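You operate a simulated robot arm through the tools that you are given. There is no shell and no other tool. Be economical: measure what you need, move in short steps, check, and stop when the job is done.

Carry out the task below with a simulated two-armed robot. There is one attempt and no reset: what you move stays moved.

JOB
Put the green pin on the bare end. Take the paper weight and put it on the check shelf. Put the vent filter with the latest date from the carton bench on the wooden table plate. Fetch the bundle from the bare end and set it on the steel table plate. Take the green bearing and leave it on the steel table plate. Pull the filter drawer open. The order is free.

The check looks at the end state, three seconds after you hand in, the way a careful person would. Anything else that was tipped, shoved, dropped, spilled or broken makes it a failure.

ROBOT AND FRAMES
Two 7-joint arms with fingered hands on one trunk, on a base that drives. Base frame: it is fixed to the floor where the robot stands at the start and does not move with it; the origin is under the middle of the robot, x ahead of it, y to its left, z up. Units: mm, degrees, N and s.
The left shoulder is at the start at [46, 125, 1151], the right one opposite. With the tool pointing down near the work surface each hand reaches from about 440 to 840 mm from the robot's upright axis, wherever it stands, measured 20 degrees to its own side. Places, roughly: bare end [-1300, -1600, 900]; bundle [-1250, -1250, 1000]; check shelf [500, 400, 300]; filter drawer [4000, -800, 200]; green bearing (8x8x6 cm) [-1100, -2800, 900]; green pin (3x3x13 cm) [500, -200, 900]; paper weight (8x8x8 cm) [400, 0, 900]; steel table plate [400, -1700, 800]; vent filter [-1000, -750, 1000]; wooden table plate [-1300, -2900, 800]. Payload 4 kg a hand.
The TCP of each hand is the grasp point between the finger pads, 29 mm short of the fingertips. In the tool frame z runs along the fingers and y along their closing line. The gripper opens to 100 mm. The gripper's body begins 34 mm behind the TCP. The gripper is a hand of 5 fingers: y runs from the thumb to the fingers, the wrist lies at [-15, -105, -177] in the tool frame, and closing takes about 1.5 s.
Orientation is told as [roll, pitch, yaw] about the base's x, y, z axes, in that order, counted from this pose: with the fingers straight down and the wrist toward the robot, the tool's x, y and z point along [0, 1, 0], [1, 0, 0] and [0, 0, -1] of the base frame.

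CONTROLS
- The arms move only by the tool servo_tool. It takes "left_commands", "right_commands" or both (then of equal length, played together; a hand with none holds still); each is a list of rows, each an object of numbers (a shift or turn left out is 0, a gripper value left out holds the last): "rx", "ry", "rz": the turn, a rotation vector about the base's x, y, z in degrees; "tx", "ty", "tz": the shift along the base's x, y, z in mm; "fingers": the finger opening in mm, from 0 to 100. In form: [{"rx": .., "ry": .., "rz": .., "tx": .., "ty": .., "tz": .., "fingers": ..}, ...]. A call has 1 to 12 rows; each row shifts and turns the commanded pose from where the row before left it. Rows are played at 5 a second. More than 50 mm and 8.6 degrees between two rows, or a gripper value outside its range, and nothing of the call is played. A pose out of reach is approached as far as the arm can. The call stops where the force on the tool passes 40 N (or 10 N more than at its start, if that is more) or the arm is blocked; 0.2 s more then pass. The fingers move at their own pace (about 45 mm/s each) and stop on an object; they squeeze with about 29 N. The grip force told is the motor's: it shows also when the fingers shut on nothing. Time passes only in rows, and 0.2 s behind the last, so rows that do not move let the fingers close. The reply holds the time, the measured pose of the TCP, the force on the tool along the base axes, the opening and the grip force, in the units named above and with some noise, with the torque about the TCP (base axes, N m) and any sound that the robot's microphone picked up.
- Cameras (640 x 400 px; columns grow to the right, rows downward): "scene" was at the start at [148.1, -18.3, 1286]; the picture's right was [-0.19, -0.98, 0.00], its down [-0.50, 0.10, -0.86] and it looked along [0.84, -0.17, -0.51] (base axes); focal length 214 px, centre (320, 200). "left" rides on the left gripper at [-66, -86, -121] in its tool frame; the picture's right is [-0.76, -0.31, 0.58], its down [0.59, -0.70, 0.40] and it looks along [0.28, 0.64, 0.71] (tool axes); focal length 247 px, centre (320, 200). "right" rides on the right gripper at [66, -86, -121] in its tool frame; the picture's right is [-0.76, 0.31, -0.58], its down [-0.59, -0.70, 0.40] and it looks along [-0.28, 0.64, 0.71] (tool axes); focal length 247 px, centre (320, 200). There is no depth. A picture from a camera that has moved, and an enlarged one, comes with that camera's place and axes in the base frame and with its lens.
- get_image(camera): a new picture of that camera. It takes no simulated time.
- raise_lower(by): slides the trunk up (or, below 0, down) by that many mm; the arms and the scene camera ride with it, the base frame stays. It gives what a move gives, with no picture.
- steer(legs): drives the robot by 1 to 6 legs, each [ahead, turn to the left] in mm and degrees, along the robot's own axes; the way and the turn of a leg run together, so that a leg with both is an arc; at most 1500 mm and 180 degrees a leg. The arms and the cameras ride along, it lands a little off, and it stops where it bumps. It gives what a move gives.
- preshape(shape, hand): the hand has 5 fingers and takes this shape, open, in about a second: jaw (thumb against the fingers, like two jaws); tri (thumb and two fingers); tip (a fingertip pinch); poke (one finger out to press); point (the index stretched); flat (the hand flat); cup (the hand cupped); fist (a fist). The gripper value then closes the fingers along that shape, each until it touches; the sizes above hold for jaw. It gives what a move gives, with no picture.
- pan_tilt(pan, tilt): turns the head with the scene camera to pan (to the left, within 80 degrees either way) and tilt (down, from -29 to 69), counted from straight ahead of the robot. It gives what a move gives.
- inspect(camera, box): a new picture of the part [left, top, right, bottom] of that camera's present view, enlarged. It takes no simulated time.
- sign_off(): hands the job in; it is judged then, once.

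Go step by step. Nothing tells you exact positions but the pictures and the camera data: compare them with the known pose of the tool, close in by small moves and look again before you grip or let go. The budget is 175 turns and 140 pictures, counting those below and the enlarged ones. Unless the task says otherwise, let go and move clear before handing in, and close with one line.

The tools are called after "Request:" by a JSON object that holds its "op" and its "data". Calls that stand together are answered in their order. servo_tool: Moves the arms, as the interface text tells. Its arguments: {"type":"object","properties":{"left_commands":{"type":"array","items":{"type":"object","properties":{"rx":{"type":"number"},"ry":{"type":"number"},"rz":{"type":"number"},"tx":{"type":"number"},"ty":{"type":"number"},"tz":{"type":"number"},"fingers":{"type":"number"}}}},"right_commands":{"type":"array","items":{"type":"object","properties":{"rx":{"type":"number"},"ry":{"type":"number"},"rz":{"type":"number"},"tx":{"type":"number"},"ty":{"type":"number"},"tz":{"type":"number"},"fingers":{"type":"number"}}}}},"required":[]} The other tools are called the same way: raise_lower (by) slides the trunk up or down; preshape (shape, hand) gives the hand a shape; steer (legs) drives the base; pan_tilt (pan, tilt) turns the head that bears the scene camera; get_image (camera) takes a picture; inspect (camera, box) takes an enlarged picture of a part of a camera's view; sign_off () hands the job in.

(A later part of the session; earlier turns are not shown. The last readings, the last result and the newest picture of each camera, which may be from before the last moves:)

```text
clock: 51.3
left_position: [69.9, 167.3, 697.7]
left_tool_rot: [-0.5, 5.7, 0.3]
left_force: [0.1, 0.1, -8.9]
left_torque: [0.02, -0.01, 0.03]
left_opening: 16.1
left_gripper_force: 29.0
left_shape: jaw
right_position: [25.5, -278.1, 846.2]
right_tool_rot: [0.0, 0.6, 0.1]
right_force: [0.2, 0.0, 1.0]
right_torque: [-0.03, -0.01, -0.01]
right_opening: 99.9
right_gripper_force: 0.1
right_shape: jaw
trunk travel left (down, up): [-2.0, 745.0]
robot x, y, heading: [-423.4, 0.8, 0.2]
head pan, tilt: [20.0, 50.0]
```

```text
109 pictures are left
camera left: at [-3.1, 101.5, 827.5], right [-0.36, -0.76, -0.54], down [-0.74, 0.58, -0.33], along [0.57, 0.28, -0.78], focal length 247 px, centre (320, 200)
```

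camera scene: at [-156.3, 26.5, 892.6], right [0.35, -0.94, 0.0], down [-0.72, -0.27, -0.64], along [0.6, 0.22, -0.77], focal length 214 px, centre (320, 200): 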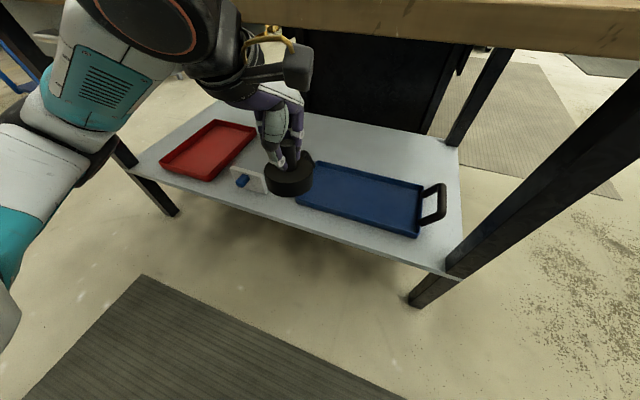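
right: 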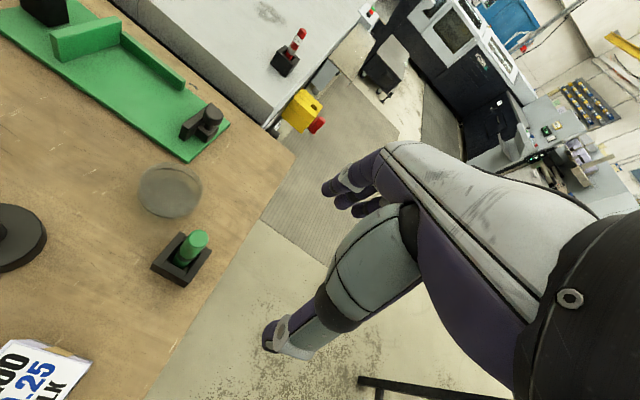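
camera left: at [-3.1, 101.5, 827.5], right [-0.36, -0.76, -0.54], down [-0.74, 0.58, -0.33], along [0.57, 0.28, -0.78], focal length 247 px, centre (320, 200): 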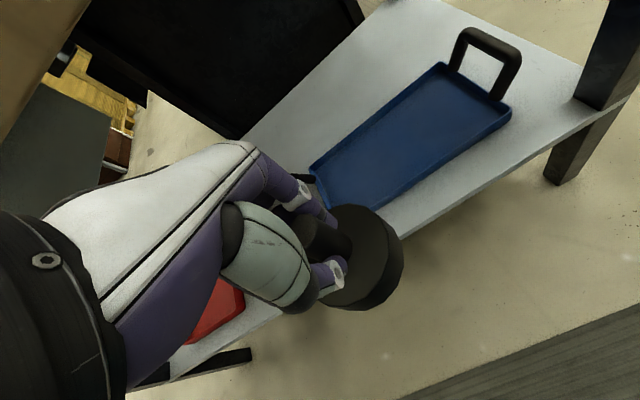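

The trunk is down; the weight hangs at z≈620, just in front of the bench edge. The best free spot on the shelf is behind the sign, about [390,470]. I'll lower the hand below the tabletop first.

Request:
{"op": "servo_tool", "data": {"left_commands": [{"tz": -40, "ry": -3}, {"tz": -40, "ry": -3}, {"tz": -40, "ty": 25}, {"tz": -40, "ty": 25}, {"tz": -30, "ty": 30}]}}

Request:
{"op": "get_image", "data": {"camera": "scene"}}

Request:
{"op": "get_image", "data": {"camera": "left"}}

```text
clock: 52.5
left_position: [104.1, 246.2, 510.0]
left_tool_rot: [-0.5, -0.3, 0.2]
left_force: [0.8, -1.5, -8.5]
left_torque: [-0.01, 0.07, 0.0]
left_opening: 16.1
left_gripper_force: 28.5
left_shape: jaw
left hand out of reach, approached as far as the arm can: row 1, 2
right_position: [26.6, -278.5, 845.1]
right_tool_rot: [0.0, 0.6, 0.1]
right_force: [0.7, 0.3, 0.1]
right_torque: [0.03, -0.01, -0.01]
right_opening: 99.8
right_gripper_force: 0.1
right_shape: jaw
trunk travel left (down, up): [-2.0, 745.0]
robot x, y, heading: [-423.1, 0.7, 0.1]
head pan, tilt: [20.0, 50.0]
```

```text
108 pictures are left
camera scene: at [-155.8, 26.5, 892.3], right [0.35, -0.94, 0.0], down [-0.72, -0.27, -0.64], along [0.6, 0.22, -0.77], focal length 214 px, centre (320, 200)
```

scene: 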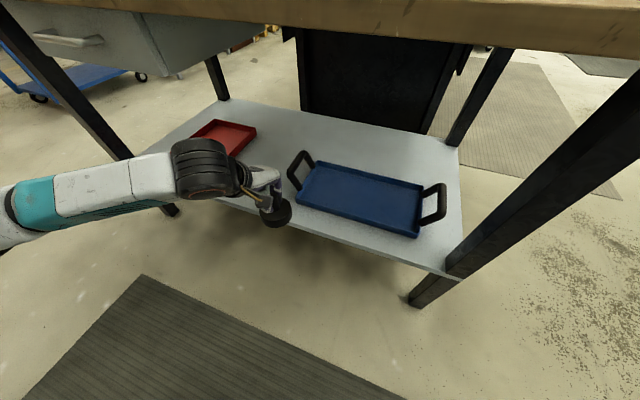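

```text
107 pictures are left
camera left: at [17.3, 180.4, 632.3], right [-0.3, -0.76, -0.57], down [-0.7, 0.58, -0.41], along [0.64, 0.28, -0.71], focal length 247 px, centre (320, 200)
```

left: 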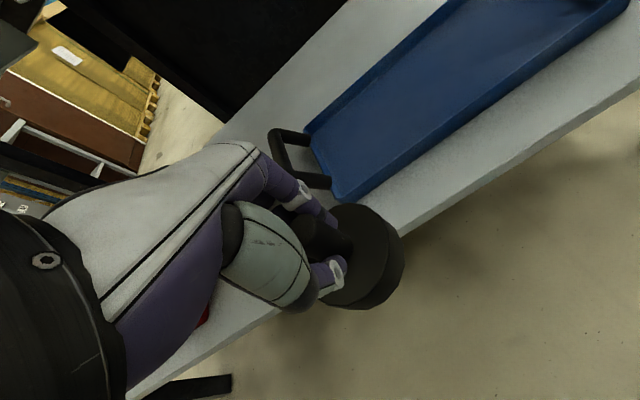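

The right hand must clear the tabletop before I drive in. I'll raise it, then drive 150 mm forward with the weight under the table.

Request:
{"op": "servo_tool", "data": {"right_commands": [{"tz": 45}, {"tz": 45}, {"tz": 45}, {"tz": 45}, {"tz": 45}]}}

Request:
{"op": "steer", "data": {"legs": [[150, 0]]}}

Request:
{"op": "get_image", "data": {"camera": "scene"}}

Request:
{"op": "get_image", "data": {"camera": "left"}}

```text
clock: 53.7
left_position: [103.4, 245.3, 509.3]
left_tool_rot: [-0.5, -0.3, 0.4]
left_force: [-0.1, 0.1, -8.6]
left_torque: [0.03, 0.02, -0.02]
left_opening: 16.4
left_gripper_force: 29.1
left_shape: jaw
right_position: [61.3, -269.7, 1032.2]
right_tool_rot: [0.1, 0.6, 0.1]
right_force: [0.3, -0.6, -0.2]
right_torque: [-0.03, -0.02, 0.0]
right_opening: 100.0
right_gripper_force: 0.1
right_shape: jaw
right hand out of reach, approached as far as the arm can: row 4, 5
trunk travel left (down, up): [-2.0, 745.0]
robot x, y, heading: [-424.5, 1.7, 0.3]
head pan, tilt: [20.0, 50.0]
```

```text
clock: 55.1
left_position: [253.3, 246.8, 509.2]
left_tool_rot: [-0.6, -0.2, 0.3]
left_force: [-0.3, -0.1, -9.0]
left_torque: [-0.01, 0.04, 0.0]
left_opening: 16.7
left_gripper_force: 29.3
left_shape: jaw
right_position: [210.4, -267.8, 1032.5]
right_tool_rot: [0.1, 0.6, 0.2]
right_force: [0.1, -0.4, 0.4]
right_torque: [0.03, -0.02, -0.04]
right_opening: 99.6
right_gripper_force: 0.2
right_shape: jaw
trunk travel left (down, up): [-2.0, 745.0]
robot x, y, heading: [-275.8, -3.8, 0.2]
head pan, tilt: [20.0, 50.0]
```

```text
106 pictures are left
camera scene: at [-5.9, 27.3, 892.3], right [0.35, -0.94, 0.0], down [-0.72, -0.27, -0.64], along [0.6, 0.22, -0.77], focal length 214 px, centre (320, 200)
```

scene: 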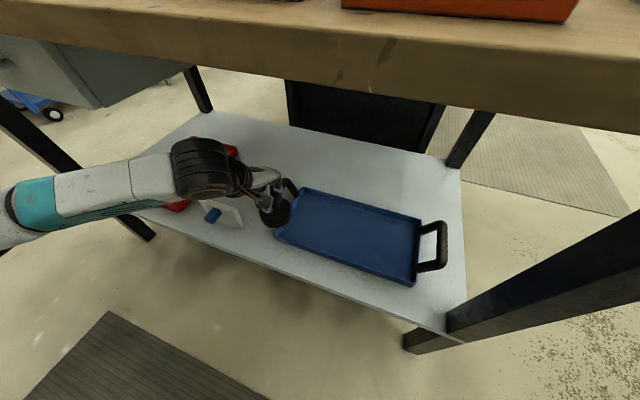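

```text
105 pictures are left
camera left: at [167.2, 180.9, 632.3], right [-0.3, -0.76, -0.57], down [-0.7, 0.58, -0.41], along [0.64, 0.28, -0.71], focal length 247 px, centre (320, 200)
```

left: 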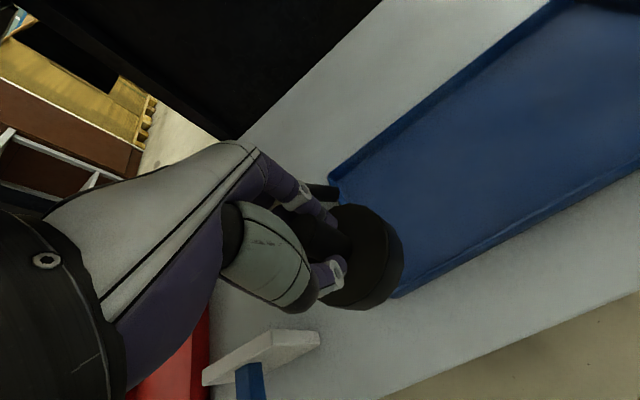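

The tray rim is at z≈338, so the shelf is at ≈310; the sign's top is ≈395 and the weight's bottom is at 436. I'll move diagonally over to the free area behind the sign.

Request:
{"op": "servo_tool", "data": {"left_commands": [{"tz": 20, "tx": 20}, {"tx": 25, "ty": 36}, {"tx": 25, "ty": 36}, {"tx": 25, "ty": 36}, {"tx": 25, "ty": 36}, {"tx": 25, "ty": 36}, {"ty": 36}]}}

Request:
{"op": "get_image", "data": {"camera": "scene"}}

Request:
{"op": "get_image", "data": {"camera": "left"}}

```text
clock: 56.7
left_position: [399.1, 439.9, 518.1]
left_tool_rot: [-0.7, 0.9, -1.8]
left_force: [1.2, 0.8, -8.3]
left_torque: [-0.04, -0.01, -0.01]
left_opening: 16.1
left_gripper_force: 28.8
left_shape: jaw
right_position: [204.3, -278.8, 1028.3]
right_tool_rot: [0.4, 0.6, -0.5]
right_force: [0.6, 0.4, 0.3]
right_torque: [0.0, 0.01, 0.0]
right_opening: 99.9
right_gripper_force: 0.1
right_shape: jaw
trunk travel left (down, up): [-2.0, 745.0]
robot x, y, heading: [-279.9, 2.7, -0.6]
head pan, tilt: [20.0, 50.0]
```

```text
104 pictures are left
camera scene: at [-8.1, 19.7, 891.2], right [0.33, -0.94, 0.0], down [-0.72, -0.25, -0.64], along [0.61, 0.22, -0.77], focal length 214 px, centre (320, 200)
```

scene: 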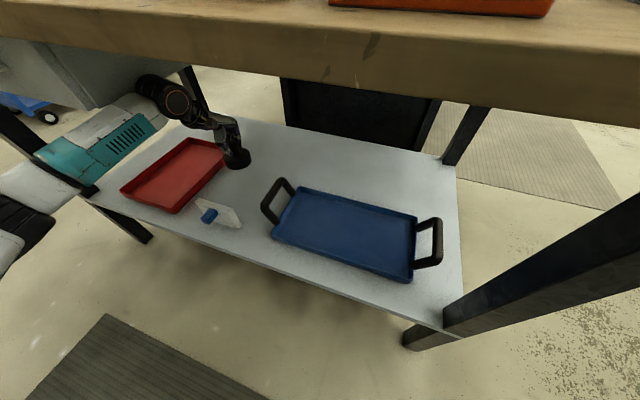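

```text
103 pictures are left
camera left: at [312.6, 378.4, 641.0], right [-0.34, -0.75, -0.56], down [-0.69, 0.6, -0.39], along [0.64, 0.26, -0.73], focal length 247 px, centre (320, 200)
```

left: 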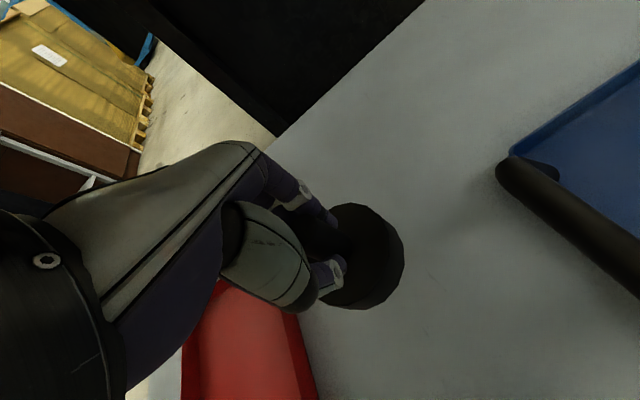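

The weight now hangs over free shelf at [399,440], clear of the red tray, sign and handle. The base yawed slightly, so I won't push further sideways and will go straight down from here.

Request:
{"op": "servo_tool", "data": {"left_commands": [{"tz": -35}, {"tz": -35}, {"tz": -35}]}}

Request:
{"op": "get_image", "data": {"camera": "scene"}}

Request:
{"op": "get_image", "data": {"camera": "left"}}

```text
clock: 57.5
left_position: [402.6, 461.0, 422.9]
left_tool_rot: [-0.6, -0.2, 0.1]
left_force: [0.8, 0.7, -9.3]
left_torque: [0.04, 0.07, -0.01]
left_opening: 16.1
left_gripper_force: 29.2
left_shape: jaw
right_position: [211.2, -269.5, 1033.0]
right_tool_rot: [-0.1, 0.7, 0.0]
right_force: [0.1, 0.4, -0.6]
right_torque: [0.01, 0.03, -0.03]
right_opening: 99.9
right_gripper_force: 0.1
right_shape: jaw
trunk travel left (down, up): [-2.0, 745.0]
robot x, y, heading: [-273.7, -1.5, -0.0]
head pan, tilt: [20.0, 50.0]
```

```text
102 pictures are left
camera scene: at [-4.0, 26.7, 892.1], right [0.34, -0.94, 0.0], down [-0.72, -0.26, -0.64], along [0.6, 0.22, -0.77], focal length 214 px, centre (320, 200)
```

scene: 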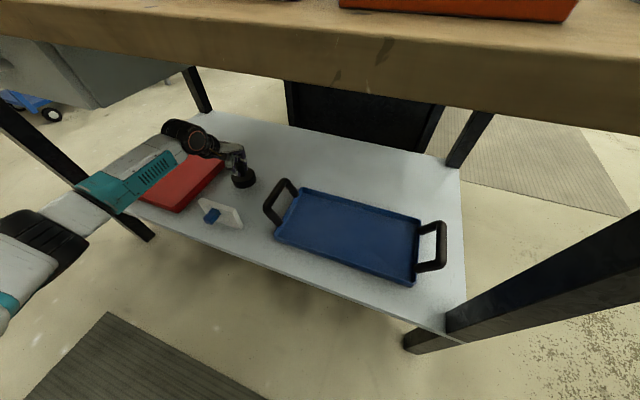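

```text
101 pictures are left
camera left: at [315.5, 395.5, 546.2], right [-0.3, -0.76, -0.57], down [-0.7, 0.58, -0.41], along [0.64, 0.28, -0.71], focal length 247 px, centre (320, 200)
```

left: 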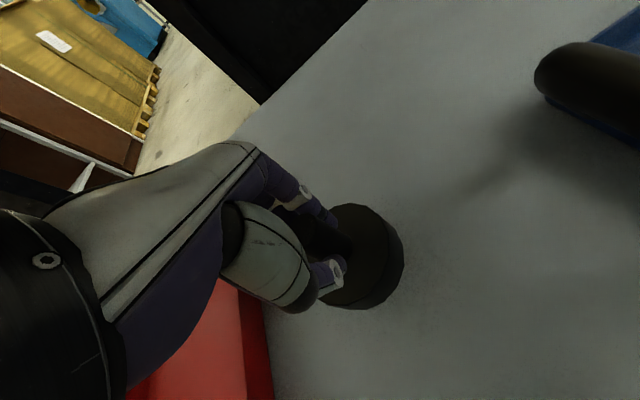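

It recovered as the arm came down, so the arm had been brushing the cabinet. I'll ease down until the weight touches.

Request:
{"op": "servo_tool", "data": {"left_commands": [{"tz": -12}, {"tz": -8}, {"tz": -6}, {"tz": -5}, {}]}}

```text
clock: 58.7
left_position: [399.5, 459.7, 392.8]
left_tool_rot: [-0.6, -0.1, 0.1]
left_force: [0.0, 0.1, -8.2]
left_torque: [-0.03, 0.05, 0.0]
left_opening: 15.9
left_gripper_force: 28.7
left_shape: jaw
right_position: [209.0, -268.6, 1032.8]
right_tool_rot: [0.1, 0.5, 0.1]
right_force: [-0.6, -0.8, -0.6]
right_torque: [0.0, 0.04, 0.01]
right_opening: 99.7
right_gripper_force: 0.0
right_shape: jaw
trunk travel left (down, up): [-2.0, 745.0]
robot x, y, heading: [-274.3, 0.2, -0.0]
head pan, tilt: [20.0, 50.0]
```

Still hanging (8 N). I'll continue in small steps.

Request:
{"op": "servo_tool", "data": {"left_commands": [{"tz": -4}, {"tz": -4}, {}]}}

Request:
{"op": "servo_tool", "data": {"left_commands": [{"tz": -4}, {"tz": -4}, {}]}}

Request:
{"op": "get_image", "data": {"camera": "left"}}

```text
clock: 59.5
left_position: [399.3, 462.5, 389.6]
left_tool_rot: [-0.4, -0.6, 0.4]
left_force: [-1.8, 0.1, 12.6]
left_torque: [0.05, -0.11, 0.02]
left_opening: 16.2
left_gripper_force: 29.0
left_shape: jaw
right_position: [208.2, -270.3, 1032.9]
right_tool_rot: [0.1, 0.6, 0.1]
right_force: [-0.2, 0.1, 0.4]
right_torque: [0.02, -0.01, -0.01]
right_opening: 99.7
right_gripper_force: 0.1
right_shape: jaw
trunk travel left (down, up): [-2.0, 745.0]
robot x, y, heading: [-272.1, 1.7, 0.1]
head pan, tilt: [20.0, 50.0]
```

```text
clock: 60.3
left_position: [403.6, 462.3, 388.3]
left_tool_rot: [-0.5, -1.4, 0.3]
left_force: [-5.9, -1.9, 19.2]
left_torque: [0.01, 0.07, -0.03]
left_opening: 18.7
left_gripper_force: 28.8
left_shape: jaw
right_position: [208.4, -270.0, 1032.5]
right_tool_rot: [0.2, 0.5, 0.2]
right_force: [0.3, 1.1, -0.2]
right_torque: [0.0, 0.0, 0.0]
right_opening: 99.9
right_gripper_force: 0.0
right_shape: jaw
trunk travel left (down, up): [-2.0, 745.0]
robot x, y, heading: [-275.7, -0.7, 0.1]
head pan, tilt: [20.0, 50.0]
stopped in row 3 (left hand): the force on the tool passed its limit (the readings are from after the stop); the commanded pose is now the measured one
```

```text
100 pictures are left
camera left: at [314.1, 397.5, 509.4], right [-0.29, -0.76, -0.58], down [-0.7, 0.58, -0.42], along [0.66, 0.28, -0.7], focal length 247 px, centre (320, 200)
```

left: 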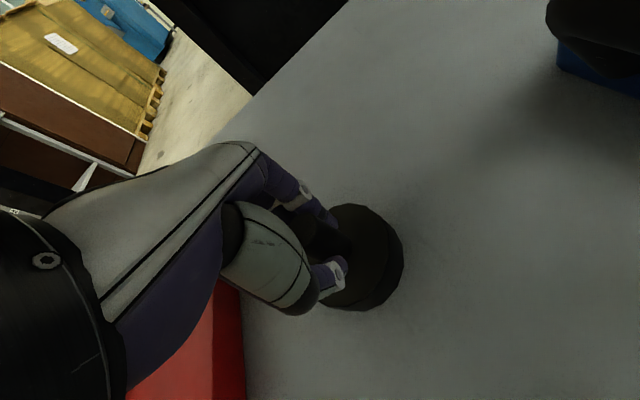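

The weight rests on the shelf. I'll release it and lift clear.

Request:
{"op": "servo_tool", "data": {"left_commands": [{"tz": 2, "fingers": 60}, {}, {}, {}, {"tz": 30}, {"tz": 30}, {"tz": 30}]}}

Request:
{"op": "get_image", "data": {"camera": "left"}}

```text
clock: 61.9
left_position: [401.0, 464.9, 475.5]
left_tool_rot: [-0.5, -0.7, 0.2]
left_force: [0.4, -0.2, 0.5]
left_torque: [0.0, 0.02, 0.02]
left_opening: 59.6
left_gripper_force: 0.1
left_shape: jaw
right_position: [208.4, -268.1, 1032.6]
right_tool_rot: [0.2, 0.5, 0.2]
right_force: [-1.1, 0.8, 0.1]
right_torque: [-0.01, -0.02, 0.0]
right_opening: 99.8
right_gripper_force: 0.1
right_shape: jaw
trunk travel left (down, up): [-2.0, 745.0]
robot x, y, heading: [-276.8, 2.1, 0.2]
head pan, tilt: [20.0, 50.0]
```

```text
99 pictures are left
camera left: at [313.2, 398.1, 596.8], right [-0.29, -0.76, -0.57], down [-0.7, 0.58, -0.41], along [0.65, 0.28, -0.71], focal length 247 px, centre (320, 200)
```

left: 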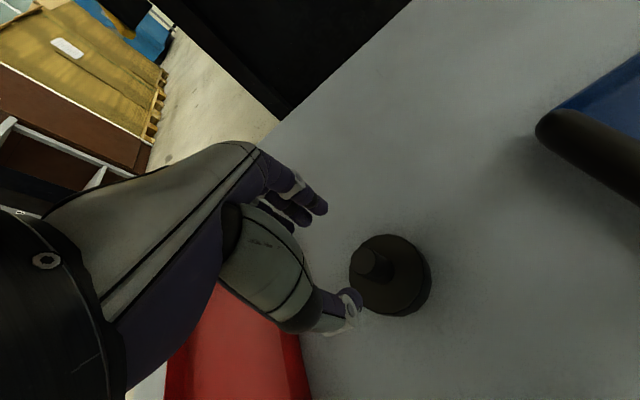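

The weight stands on the shelf. I'll retreat the hand over the blue tray and out, then back away.

Request:
{"op": "servo_tool", "data": {"left_commands": [{"ty": -36, "tz": 10, "fingers": 0}, {"tx": -25, "ty": -36}, {"tx": -25, "ty": -36}, {"tx": -25, "ty": -36}, {"tx": -25, "ty": -36}, {"tx": -25, "ty": -30}, {"tx": -25}]}}

Request:
{"op": "steer", "data": {"legs": [[-178, 0]]}}

Request:
{"op": "servo_tool", "data": {"left_commands": [{"tx": -10, "tz": 30}, {"tx": -10, "tz": 30}, {"tx": -10, "tz": 30}, {"tz": 30}, {"tz": 30}, {"tz": 30}]}}

Request:
{"op": "get_image", "data": {"camera": "scene"}}

```text
clock: 63.5
left_position: [251.1, 251.8, 485.9]
left_tool_rot: [-0.5, -0.9, 0.4]
left_force: [-0.7, -0.3, 0.4]
left_torque: [0.0, -0.01, 0.01]
left_opening: 0.0
left_gripper_force: 29.1
left_shape: jaw
right_position: [210.2, -268.8, 1031.2]
right_tool_rot: [0.1, 0.6, 0.2]
right_force: [-0.2, -0.6, 0.1]
right_torque: [-0.02, 0.0, 0.02]
right_opening: 99.9
right_gripper_force: 0.0
right_shape: jaw
trunk travel left (down, up): [-2.0, 745.0]
robot x, y, heading: [-276.5, 5.5, -0.1]
head pan, tilt: [20.0, 50.0]
```

```text
clock: 65.0
left_position: [73.4, 251.7, 485.1]
left_tool_rot: [-0.5, -0.9, 0.4]
left_force: [0.1, -0.5, -0.6]
left_torque: [-0.02, 0.0, -0.01]
left_opening: 0.0
left_gripper_force: 28.8
left_shape: jaw
right_position: [29.7, -268.2, 1032.1]
right_tool_rot: [0.1, 0.6, 0.1]
right_force: [-0.3, 1.0, -0.2]
right_torque: [0.01, 0.03, 0.0]
right_opening: 99.9
right_gripper_force: 0.0
right_shape: jaw
trunk travel left (down, up): [-2.0, 745.0]
robot x, y, heading: [-453.0, -0.1, 0.3]
head pan, tilt: [20.0, 50.0]
```

```text
clock: 66.4
left_position: [64.4, 258.8, 660.9]
left_tool_rot: [-0.6, -0.8, 0.4]
left_force: [-0.8, -0.4, 0.0]
left_torque: [0.04, 0.0, 0.0]
left_opening: 0.0
left_gripper_force: 29.3
left_shape: jaw
left hand out of reach, approached as far as the arm can: row 2, 3, 4
right_position: [30.1, -268.8, 1032.9]
right_tool_rot: [0.2, 0.6, 0.2]
right_force: [0.7, 0.1, -0.9]
right_torque: [-0.01, -0.01, -0.02]
right_opening: 99.9
right_gripper_force: 0.1
right_shape: jaw
trunk travel left (down, up): [-2.0, 745.0]
robot x, y, heading: [-452.5, 0.8, 0.2]
head pan, tilt: [20.0, 50.0]
```

```text
98 pictures are left
camera scene: at [-185.3, 26.4, 892.5], right [0.35, -0.94, 0.0], down [-0.72, -0.27, -0.64], along [0.6, 0.22, -0.77], focal length 214 px, centre (320, 200)
```

scene: 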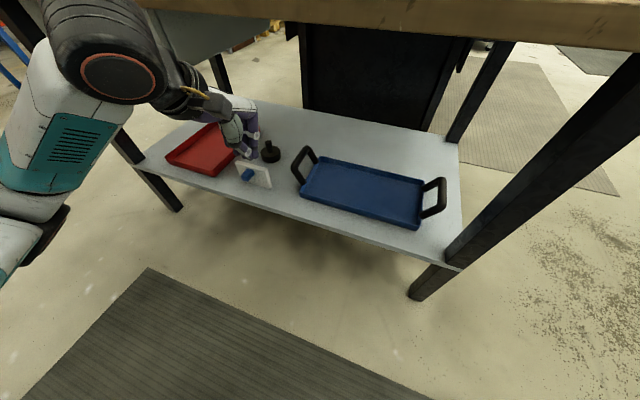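

The weight is standing upright on the shelf. I'll back a touch more, then raise the trunk to its starting height.

Request:
{"op": "steer", "data": {"legs": [[-25, 0]]}}

Request:
{"op": "raise_lower", "data": {"by": 348}}

Request:
{"op": "servo_tool", "data": {"left_commands": [{"tz": 30, "fingers": 100}, {"tz": 30}, {"tz": 30}, {"tz": 20}], "right_commands": [{"tz": -30}, {"tz": -30}, {"tz": -30}, {"tz": -30}]}}

Request:
{"op": "steer", "data": {"legs": [[450, 0]]}}

Request:
{"op": "pan_tilt", "data": {"pan": -20, "tilt": 55}}

Request:
{"op": "get_image", "data": {"camera": "scene"}}

Request:
{"op": "get_image", "data": {"camera": "right"}}

```text
clock: 67.2
left_position: [39.5, 259.4, 660.6]
left_tool_rot: [-0.5, -0.9, 0.4]
left_force: [-1.0, -0.1, -0.1]
left_torque: [0.01, -0.04, -0.02]
left_opening: 0.0
left_gripper_force: 28.5
left_shape: jaw
right_position: [4.5, -268.8, 1031.8]
right_tool_rot: [0.1, 0.6, 0.2]
right_force: [0.7, 0.2, -0.8]
right_torque: [0.0, -0.02, -0.01]
right_opening: 99.9
right_gripper_force: 0.0
right_shape: jaw
trunk travel left (down, up): [-2.0, 745.0]
robot x, y, heading: [-478.2, -3.0, 0.3]
head pan, tilt: [20.0, 50.0]
```

```text
clock: 70.6
left_position: [39.9, 259.1, 1009.4]
left_tool_rot: [-0.4, -0.7, 0.4]
left_force: [-0.7, -0.4, -0.2]
left_torque: [0.01, -0.01, 0.03]
left_opening: 0.0
left_gripper_force: 28.7
left_shape: jaw
right_position: [5.9, -269.7, 1379.6]
right_tool_rot: [0.1, 0.6, 0.3]
right_force: [0.4, -0.1, 0.3]
right_torque: [0.02, -0.02, 0.0]
right_opening: 99.9
right_gripper_force: 0.0
right_shape: jaw
trunk travel left (down, up): [-350.0, 397.0]
robot x, y, heading: [-476.2, -3.0, 0.3]
head pan, tilt: [20.0, 50.0]
```

```text
clock: 71.6
left_position: [39.5, 258.1, 1120.4]
left_tool_rot: [-0.5, -0.9, 0.4]
left_force: [0.7, -0.4, 0.1]
left_torque: [0.04, 0.02, 0.0]
left_opening: 100.0
left_gripper_force: 0.0
left_shape: jaw
right_position: [6.7, -269.4, 1260.3]
right_tool_rot: [0.1, 0.4, 0.2]
right_force: [0.5, -0.3, 0.1]
right_torque: [0.02, 0.04, 0.0]
right_opening: 99.5
right_gripper_force: 0.0
right_shape: jaw
trunk travel left (down, up): [-350.0, 397.0]
robot x, y, heading: [-478.0, 2.1, 0.3]
head pan, tilt: [20.0, 50.0]
```

```text
clock: 74.3
left_position: [491.8, 261.9, 1119.2]
left_tool_rot: [-0.5, -0.9, 0.5]
left_force: [1.3, -0.1, -0.2]
left_torque: [0.03, 0.01, 0.0]
left_opening: 100.3
left_gripper_force: 0.0
left_shape: jaw
right_position: [456.9, -266.2, 1259.1]
right_tool_rot: [0.1, 0.7, 0.4]
right_force: [0.1, 1.2, -1.4]
right_torque: [0.01, 0.02, 0.04]
right_opening: 100.3
right_gripper_force: 0.0
right_shape: jaw
trunk travel left (down, up): [-350.0, 397.0]
robot x, y, heading: [-27.8, 2.6, 0.5]
head pan, tilt: [20.0, 50.0]
```

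```text
clock: 75.4
left_position: [490.6, 262.3, 1120.4]
left_tool_rot: [-0.4, -0.9, 0.5]
left_force: [0.0, -0.5, 0.6]
left_torque: [-0.01, 0.01, 0.01]
left_opening: 100.0
left_gripper_force: 0.0
left_shape: jaw
right_position: [457.6, -266.3, 1261.0]
right_tool_rot: [0.0, 0.4, 0.4]
right_force: [-0.7, -0.1, 0.2]
right_torque: [-0.01, 0.04, 0.02]
right_opening: 100.2
right_gripper_force: 0.1
right_shape: jaw
trunk travel left (down, up): [-350.0, 397.0]
robot x, y, heading: [-29.4, 4.0, 0.3]
head pan, tilt: [-20.0, 55.0]
```

```text
97 pictures are left
camera scene: at [101.1, -22.3, 1250.8], right [-0.33, -0.94, 0.0], down [-0.77, 0.27, -0.57], along [0.54, -0.19, -0.82], focal length 214 px, centre (320, 200)
```

scene: 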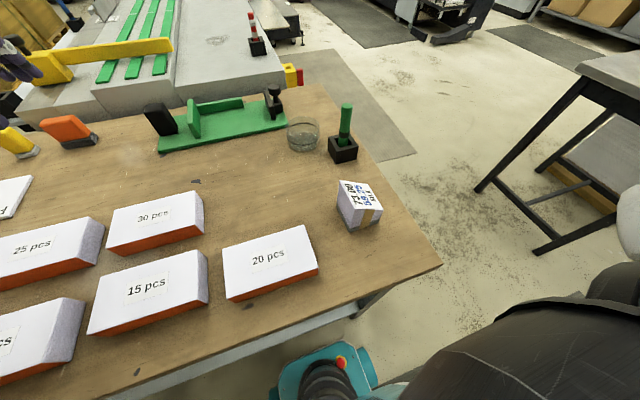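

```text
96 pictures are left
camera right: at [372.8, -200.4, 1382.5], right [0.32, -0.76, 0.57], down [-0.7, -0.59, -0.39], along [0.64, -0.28, -0.72], focal length 247 px, centre (320, 200)
```

right: 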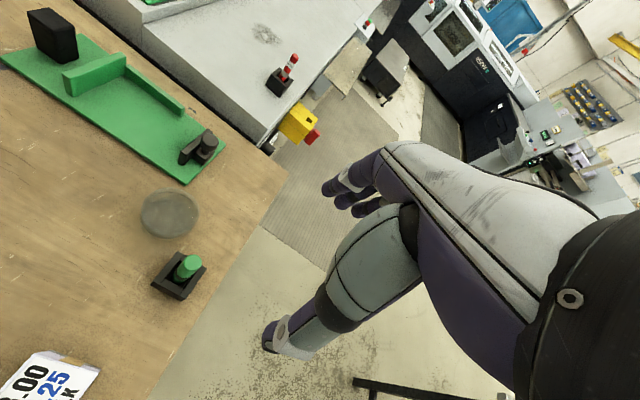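

The pin is at about [478,−214], with its top near z 990. I'll move the right hand above it and check alignment.

Request:
{"op": "servo_tool", "data": {"right_commands": [{"tx": 10, "ty": 26, "tz": -40}, {"tx": 10, "ty": 26, "tz": -40}, {"tz": -45}, {"tz": -45}, {"tz": -30}]}}

Request:
{"op": "get_image", "data": {"camera": "right"}}

```text
clock: 76.6
left_position: [490.4, 262.5, 1120.0]
left_tool_rot: [-0.5, -0.9, 0.5]
left_force: [0.1, -1.2, 0.7]
left_torque: [-0.01, -0.01, 0.01]
left_opening: 99.8
left_gripper_force: 0.1
left_shape: jaw
right_position: [478.1, -214.3, 1059.7]
right_tool_rot: [0.1, 0.4, 0.3]
right_force: [-0.3, -0.1, -0.1]
right_torque: [0.02, -0.03, 0.02]
right_opening: 99.5
right_gripper_force: 0.2
right_shape: jaw
trunk travel left (down, up): [-350.0, 397.0]
robot x, y, heading: [-21.8, 3.5, 0.5]
head pan, tilt: [-20.0, 55.0]
```

```text
95 pictures are left
camera right: at [393.1, -148.6, 1181.7], right [0.32, -0.76, 0.57], down [-0.7, -0.59, -0.39], along [0.64, -0.28, -0.72], focal length 247 px, centre (320, 200)
```

right: 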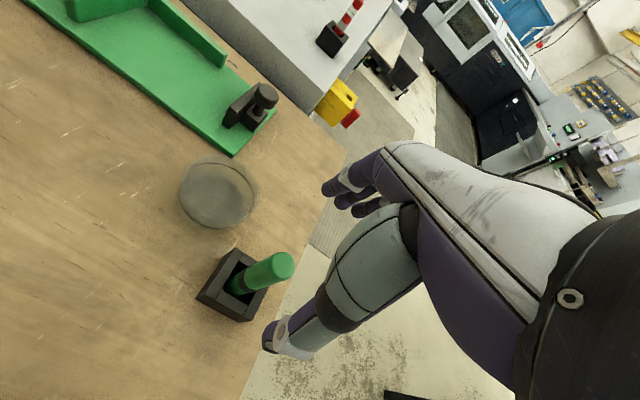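

Alignment is right on: the pin top and base both fall where expected. Descending and gripping at z≈955.

Request:
{"op": "servo_tool", "data": {"right_commands": [{"tz": -40}, {"tz": -40}, {"tz": -25}, {"fingers": 0}, {}, {}, {}, {}, {}, {}, {}]}}

Request:
{"op": "get_image", "data": {"camera": "right"}}

```text
clock: 79.0
left_position: [491.2, 262.8, 1119.1]
left_tool_rot: [-0.5, -0.9, 0.5]
left_force: [0.1, -0.7, -0.1]
left_torque: [-0.01, 0.02, -0.01]
left_opening: 99.8
left_gripper_force: 0.0
left_shape: jaw
right_position: [478.7, -214.7, 956.1]
right_tool_rot: [0.2, 0.6, 0.2]
right_force: [-0.2, 0.1, 0.3]
right_torque: [0.02, 0.0, -0.02]
right_opening: 19.5
right_gripper_force: 28.8
right_shape: jaw
trunk travel left (down, up): [-350.0, 397.0]
robot x, y, heading: [-27.8, 4.5, 0.4]
head pan, tilt: [-20.0, 55.0]
```

```text
94 pictures are left
camera right: at [394.1, -148.7, 1077.3], right [0.32, -0.76, 0.57], down [-0.7, -0.59, -0.39], along [0.64, -0.28, -0.72], focal length 247 px, centre (320, 200)
```

right: 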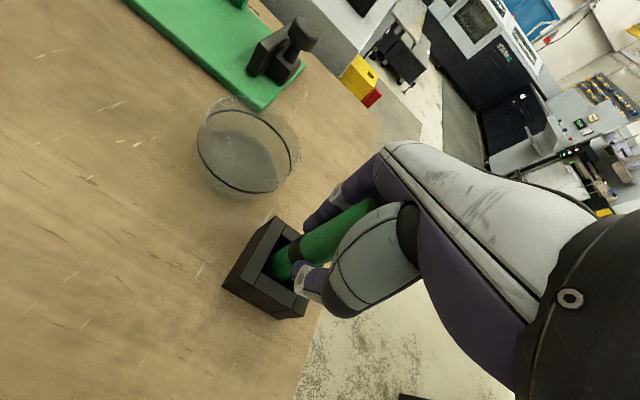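

Gripped. Lifting it straight up out of the block.

Request:
{"op": "servo_tool", "data": {"right_commands": [{"tz": 15}, {"tz": 20}, {"tz": 30}, {"tz": 40}, {"tz": 45}, {"tz": 45}]}}

Request:
{"op": "get_image", "data": {"camera": "right"}}

Request:
{"op": "get_image", "data": {"camera": "scene"}}

```text
clock: 80.4
left_position: [491.0, 262.4, 1119.4]
left_tool_rot: [-0.5, -0.9, 0.6]
left_force: [-0.2, -0.1, 0.5]
left_torque: [0.03, 0.02, -0.01]
left_opening: 100.1
left_gripper_force: 0.0
left_shape: jaw
right_position: [476.7, -212.2, 1150.0]
right_tool_rot: [0.0, 0.5, 0.4]
right_force: [0.1, -0.9, -1.9]
right_torque: [0.01, 0.01, 0.01]
right_opening: 19.5
right_gripper_force: 28.5
right_shape: jaw
trunk travel left (down, up): [-350.0, 397.0]
robot x, y, heading: [-29.3, -0.2, 0.6]
head pan, tilt: [-20.0, 55.0]
```

```text
93 pictures are left
camera right: at [392.0, -147.2, 1272.6], right [0.32, -0.76, 0.57], down [-0.7, -0.59, -0.39], along [0.64, -0.28, -0.72], focal length 247 px, centre (320, 200)
```

right: 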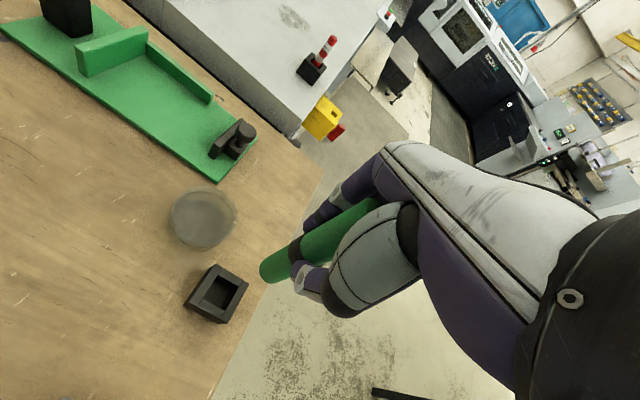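

```text
92 pictures are left
camera scene: at [101.0, -22.0, 1250.9], right [-0.34, -0.94, 0.0], down [-0.77, 0.27, -0.57], along [0.54, -0.19, -0.82], focal length 214 px, centre (320, 200)
```

scene: 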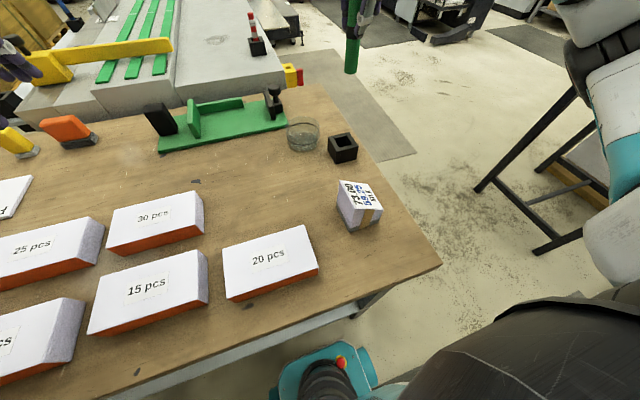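

The pin is out and the block stayed put. I'll back off, turn right and drive along the aisle to face the carton bench.

Request:
{"op": "steer", "data": {"legs": [[-320, 0], [0, -90], [1000, 0]]}}

Request:
{"op": "steer", "data": {"legs": [[0, -90]]}}

Request:
{"op": "pan_tilt", "data": {"pan": 0, "tilt": 35}}

Request:
{"op": "get_image", "data": {"camera": "scene"}}

```text
clock: 91.1
left_position: [-68.2, -1513.5, 1119.7]
left_tool_rot: [-0.5, -0.9, -88.9]
left_force: [-0.4, -0.1, -0.2]
left_torque: [0.02, 0.01, 0.03]
left_opening: 99.7
left_gripper_force: 0.1
left_shape: jaw
right_position: [-543.1, -1504.4, 1148.2]
right_tool_rot: [0.1, 0.7, -89.2]
right_force: [-0.3, 0.2, -1.6]
right_torque: [0.0, 0.0, 0.04]
right_opening: 19.3
right_gripper_force: 29.0
right_shape: jaw
trunk travel left (down, up): [-350.0, 397.0]
robot x, y, heading: [-330.9, -999.8, -89.1]
head pan, tilt: [-20.0, 55.0]
```

```text
clock: 95.3
left_position: [-849.2, -1257.6, 1118.8]
left_tool_rot: [-0.5, -0.9, -179.7]
left_force: [0.2, -0.1, -0.6]
left_torque: [0.01, 0.01, 0.0]
left_opening: 100.1
left_gripper_force: 0.0
left_shape: jaw
right_position: [-835.7, -781.6, 1149.7]
right_tool_rot: [0.1, 0.6, -179.8]
right_force: [0.8, 0.0, -1.3]
right_torque: [-0.01, 0.0, -0.01]
right_opening: 19.3
right_gripper_force: 29.3
right_shape: jaw
trunk travel left (down, up): [-350.0, 397.0]
robot x, y, heading: [-333.0, -1000.3, -179.7]
head pan, tilt: [-20.0, 55.0]
```

```text
clock: 96.2
left_position: [-848.8, -1257.2, 1119.0]
left_tool_rot: [-0.5, -0.9, -179.6]
left_force: [0.9, 0.6, 0.3]
left_torque: [-0.01, 0.01, -0.03]
left_opening: 99.9
left_gripper_force: 0.1
left_shape: jaw
right_position: [-834.5, -782.4, 1149.0]
right_tool_rot: [0.1, 0.6, -179.9]
right_force: [-0.3, 0.8, -1.4]
right_torque: [0.01, 0.01, 0.0]
right_opening: 19.2
right_gripper_force: 28.9
right_shape: jaw
trunk travel left (down, up): [-350.0, 397.0]
robot x, y, heading: [-331.3, -996.9, -179.7]
head pan, tilt: [0.0, 35.0]
```

```text
91 pictures are left
camera scene: at [-475.9, -1000.3, 1279.0], right [-0.01, 1.0, 0.0], down [0.57, 0.0, -0.82], along [-0.82, -0.01, -0.57], focal length 214 px, centre (320, 200)
```

scene: 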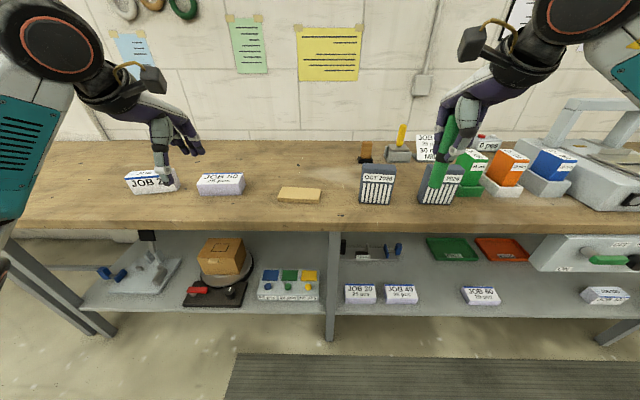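

Request:
{"op": "inspect", "data": {"camera": "scene", "box": [80, 120, 340, 260]}}

Request:
{"op": "inspect", "data": {"camera": "scene", "box": [320, 120, 560, 260]}}

Request:
{"op": "pan_tilt", "data": {"pan": 50, "tilt": 25}}

Request:
{"op": "get_image", "data": {"camera": "scene"}}

```text
2.46 times, centred on (210, 190) of scene
camera zoom: at [-475.9, -1000.3, 1279.0], right [-0.01, 1.0, 0.0], down [0.57, 0.0, -0.82], along [-0.82, -0.01, -0.57], focal length 528 px, centre (591, 225)
```

zoom: 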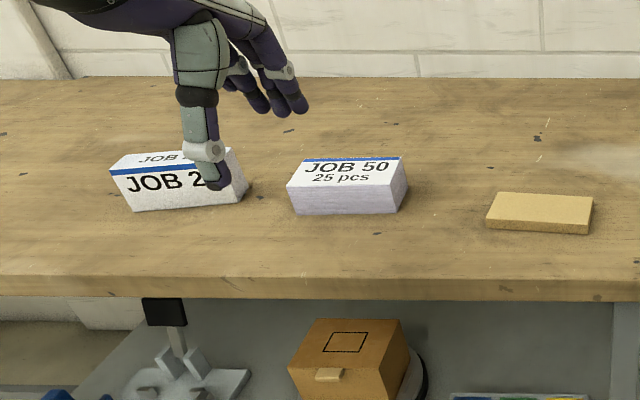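

```text
2.67 times, centred on (440, 190) of scene
camera zoom: at [-475.9, -1000.3, 1279.0], right [-0.01, 1.0, 0.0], down [0.57, 0.0, -0.82], along [-0.82, -0.01, -0.57], focal length 572 px, centre (0, 227)
```

zoom: 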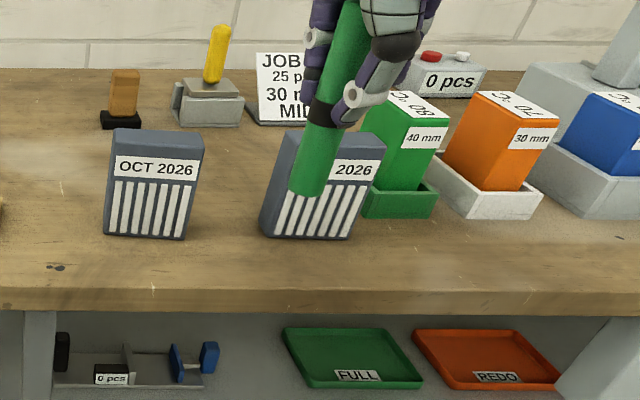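

```text
clock: 97.3
left_position: [-850.2, -1258.5, 1119.5]
left_tool_rot: [-0.5, -0.8, -179.5]
left_force: [0.4, 0.4, -1.0]
left_torque: [0.01, -0.01, -0.02]
left_opening: 99.8
left_gripper_force: 0.1
left_shape: jaw
right_position: [-834.6, -782.6, 1149.1]
right_tool_rot: [0.1, 0.6, -179.8]
right_force: [0.2, 0.4, -1.3]
right_torque: [-0.01, 0.0, -0.02]
right_opening: 18.9
right_gripper_force: 28.8
right_shape: jaw
trunk travel left (down, up): [-350.0, 397.0]
robot x, y, heading: [-331.1, -1000.7, -179.7]
head pan, tilt: [50.0, 25.0]
```

```text
88 pictures are left
camera scene: at [-446.7, -1070.8, 1294.8], right [-0.77, 0.64, 0.0], down [0.27, 0.33, -0.91], along [-0.58, -0.7, -0.42], focal length 214 px, centre (320, 200)
```

scene: 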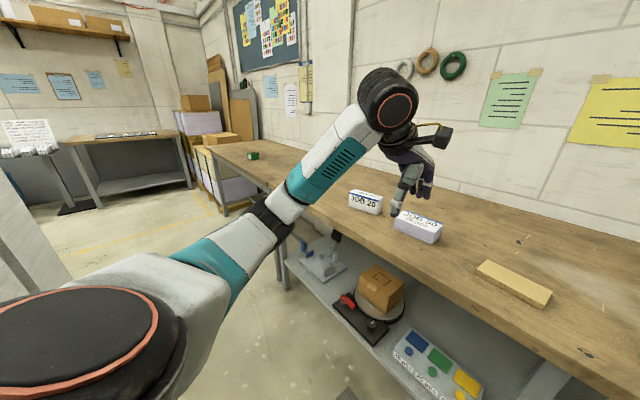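

Two packs stand on the left part of this bench, JOB 20 and JOB 50. I'll look closely at both to tell which is the bundle.

Request:
{"op": "inspect", "data": {"camera": "scene", "box": [230, 130, 470, 280]}}

Request:
{"op": "get_image", "data": {"camera": "left"}}

```text
2.67 times, centred on (350, 205) of scene
camera zoom: at [-446.7, -1070.8, 1294.8], right [-0.77, 0.64, 0.0], down [0.27, 0.33, -0.91], along [-0.58, -0.7, -0.42], focal length 572 px, centre (240, 187)
```

zoom: 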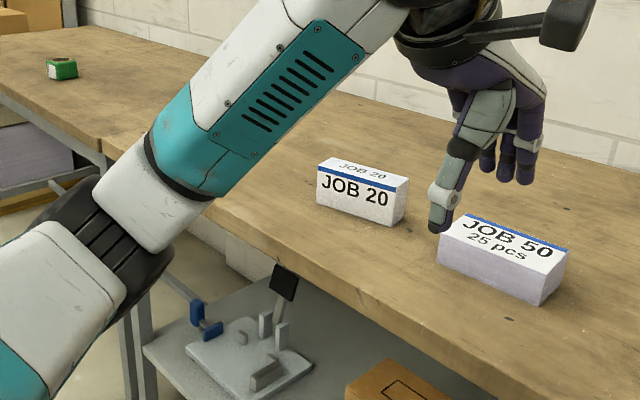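

```text
86 pictures are left
camera left: at [-763.7, -1193.3, 1240.9], right [0.29, 0.76, -0.57], down [0.7, -0.58, -0.41], along [-0.65, -0.28, -0.71], focal length 247 px, centre (320, 200)
```

left: 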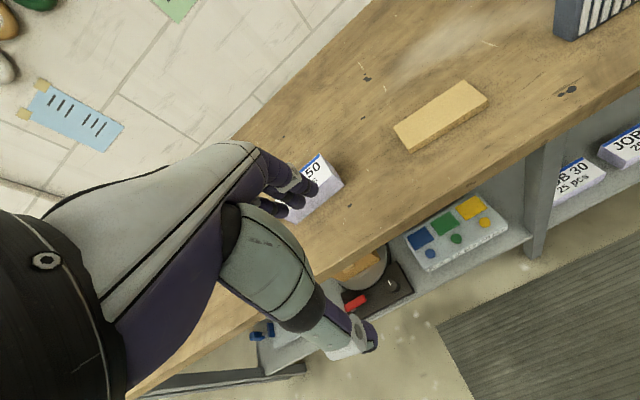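

JOB 50 (25 pcs) is a paper bundle at about [−1120,−1365], and JOB 20 is at about [−1135,−1610]. First I'll place the pin on free bench at about [−1080,−1490], so I'm repositioning the base for that.

Request:
{"op": "steer", "data": {"legs": [[0, 90], [680, 0], [0, -90], [130, 0]]}}

Request:
{"op": "pan_tilt", "data": {"pan": -15, "tilt": 45}}

Request:
{"op": "get_image", "data": {"camera": "scene"}}

```text
clock: 106.9
left_position: [-441.7, -2261.4, 1119.4]
left_tool_rot: [-0.1, -0.9, -125.9]
left_force: [-0.4, 0.4, 1.0]
left_torque: [-0.04, -0.05, 0.04]
left_opening: 99.9
left_gripper_force: 0.1
left_shape: jaw
right_position: [-815.2, -1966.3, 1147.7]
right_tool_rot: [0.4, 0.5, -125.8]
right_force: [-0.4, 0.1, -1.4]
right_torque: [-0.08, -0.06, 0.02]
right_opening: 18.8
right_gripper_force: 29.6
right_shape: jaw
trunk travel left (down, up): [-350.0, 397.0]
robot x, y, heading: [-343.9, -1692.1, -122.7]
head pan, tilt: [50.0, 25.0]
stopped in leg 3: the robot was blocked; the commanded pose is now the measured one
```

```text
clock: 108.2
left_position: [-437.8, -2263.2, 1119.0]
left_tool_rot: [-0.3, -0.8, -125.8]
left_force: [0.3, 0.0, 0.8]
left_torque: [0.03, 0.04, 0.0]
left_opening: 100.0
left_gripper_force: 0.0
left_shape: jaw
right_position: [-813.0, -1967.7, 1150.4]
right_tool_rot: [0.2, 0.5, -125.7]
right_force: [1.1, -0.5, -1.6]
right_torque: [-0.01, -0.02, -0.01]
right_opening: 18.9
right_gripper_force: 28.7
right_shape: jaw
trunk travel left (down, up): [-350.0, 397.0]
robot x, y, heading: [-341.8, -1689.3, -122.7]
head pan, tilt: [-15.0, 45.0]
```

```text
85 pictures are left
camera scene: at [-430.8, -1794.6, 1264.3], right [-0.67, 0.74, 0.0], down [0.52, 0.48, -0.71], along [-0.52, -0.48, -0.71], focal length 214 px, centre (320, 200)
```

scene: 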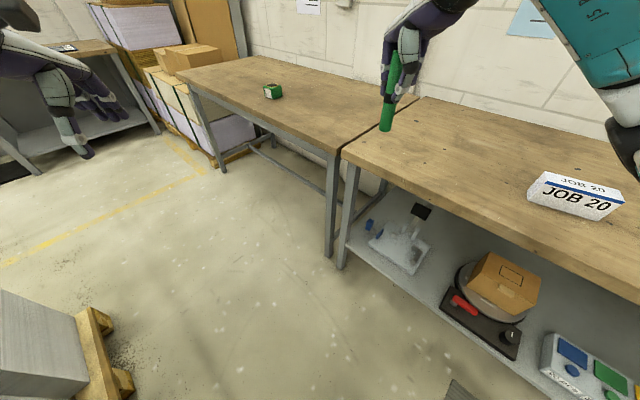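

The turn was blocked by something I can't see yet. I'll look to both sides.

Request:
{"op": "pan_tilt", "data": {"pan": 80, "tilt": 35}}

Request:
{"op": "get_image", "data": {"camera": "scene"}}

Request:
{"op": "pan_tilt", "data": {"pan": -80, "tilt": 45}}

Request:
{"op": "get_image", "data": {"camera": "scene"}}

```text
clock: 110.0
left_position: [-439.1, -2261.5, 1119.9]
left_tool_rot: [-0.2, -0.8, -125.7]
left_force: [-0.6, -0.2, 0.2]
left_torque: [0.0, 0.02, -0.05]
left_opening: 100.0
left_gripper_force: 0.1
left_shape: jaw
right_position: [-811.0, -1968.3, 1149.9]
right_tool_rot: [0.1, 0.5, -125.7]
right_force: [-0.2, -0.7, -0.5]
right_torque: [0.01, 0.03, 0.0]
right_opening: 18.8
right_gripper_force: 29.0
right_shape: jaw
trunk travel left (down, up): [-350.0, 397.0]
robot x, y, heading: [-339.7, -1693.7, -122.6]
head pan, tilt: [80.0, 35.0]
```

```text
84 pictures are left
camera scene: at [-306.1, -1799.6, 1279.1], right [-0.68, -0.73, 0.0], down [-0.42, 0.39, -0.82], along [0.6, -0.56, -0.57], focal length 214 px, centre (320, 200)
```

scene: 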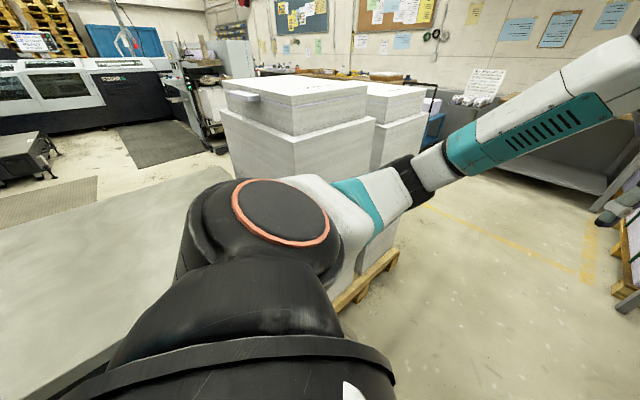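

```text
clock: 112.4
left_position: [-438.1, -2261.4, 1118.0]
left_tool_rot: [-0.3, -0.6, -125.8]
left_force: [-0.2, -1.0, 0.1]
left_torque: [0.0, 0.01, -0.03]
left_opening: 100.0
left_gripper_force: 0.1
left_shape: jaw
right_position: [-811.8, -1968.3, 1149.5]
right_tool_rot: [0.2, 0.5, -125.7]
right_force: [-0.5, 0.4, -1.6]
right_torque: [-0.03, -0.04, 0.01]
right_opening: 18.8
right_gripper_force: 29.3
right_shape: jaw
trunk travel left (down, up): [-350.0, 397.0]
robot x, y, heading: [-340.9, -1693.2, -122.7]
head pan, tilt: [-80.0, 45.0]
```

```text
83 pictures are left
camera scene: at [-445.7, -1708.4, 1264.3], right [0.39, 0.92, 0.0], down [0.65, -0.27, -0.71], along [-0.65, 0.27, -0.71], focal length 214 px, centre (320, 200)
```

scene: 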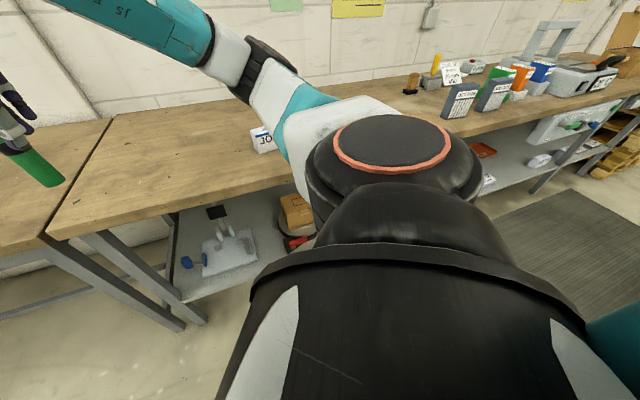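

The steel table's edge (x≈65) is close behind me, so the base or left arm touched it. I'll move forward toward the middle of the aisle, then finish the turn.

Request:
{"op": "steer", "data": {"legs": [[140, 0]]}}

Request:
{"op": "steer", "data": {"legs": [[0, -57]]}}

Request:
{"op": "pan_tilt", "data": {"pan": -20, "tilt": 45}}

Request:
{"op": "get_image", "data": {"camera": "scene"}}

```text
clock: 113.7
left_position: [-514.0, -2379.3, 1118.0]
left_tool_rot: [-0.3, -0.7, -125.8]
left_force: [0.0, -1.1, -0.2]
left_torque: [0.06, -0.02, -0.02]
left_opening: 100.0
left_gripper_force: 0.1
left_shape: jaw
right_position: [-886.4, -2085.7, 1149.4]
right_tool_rot: [0.2, 0.5, -125.8]
right_force: [-0.8, 0.1, -1.7]
right_torque: [0.01, 0.01, -0.01]
right_opening: 18.8
right_gripper_force: 28.8
right_shape: jaw
trunk travel left (down, up): [-350.0, 397.0]
robot x, y, heading: [-417.0, -1803.9, -122.8]
head pan, tilt: [-80.0, 45.0]
```

```text
clock: 116.7
left_position: [-948.4, -2038.1, 1118.9]
left_tool_rot: [-0.4, -0.8, 177.2]
left_force: [0.7, 0.5, -0.4]
left_torque: [-0.01, -0.04, 0.01]
left_opening: 99.9
left_gripper_force: 0.1
left_shape: jaw
right_position: [-906.3, -1564.5, 1151.5]
right_tool_rot: [0.1, 0.6, 177.5]
right_force: [-0.9, 0.2, -1.4]
right_torque: [0.02, 0.0, -0.01]
right_opening: 19.2
right_gripper_force: 28.8
right_shape: jaw
trunk travel left (down, up): [-350.0, 397.0]
robot x, y, heading: [-417.0, -1809.1, -180.0]
head pan, tilt: [-80.0, 45.0]
```

```text
clock: 118.0
left_position: [-947.7, -2038.9, 1118.8]
left_tool_rot: [-0.3, -0.7, 177.3]
left_force: [0.1, 0.2, 0.2]
left_torque: [-0.02, 0.01, 0.0]
left_opening: 100.0
left_gripper_force: 0.1
left_shape: jaw
right_position: [-905.6, -1564.6, 1150.9]
right_tool_rot: [0.2, 0.5, 177.4]
right_force: [0.2, 0.3, -0.6]
right_torque: [0.03, 0.03, -0.02]
right_opening: 19.0
right_gripper_force: 28.9
right_shape: jaw
trunk travel left (down, up): [-350.0, 397.0]
robot x, y, heading: [-416.8, -1812.3, -179.6]
head pan, tilt: [-20.0, 45.0]
```

```text
82 pictures are left
camera scene: at [-548.4, -1780.8, 1264.2], right [0.34, 0.94, 0.0], down [0.67, -0.24, -0.71], along [-0.67, 0.24, -0.71], focal length 214 px, centre (320, 200)
```

scene: 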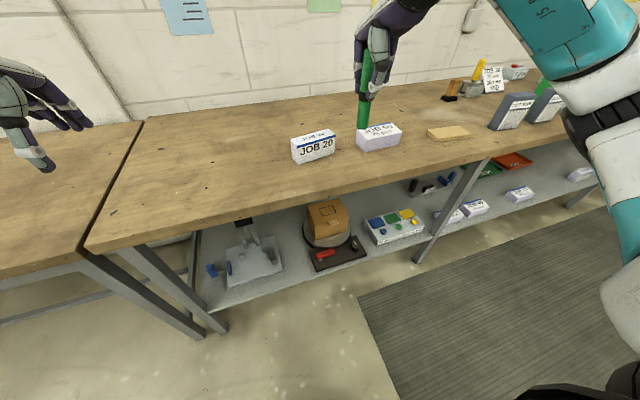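

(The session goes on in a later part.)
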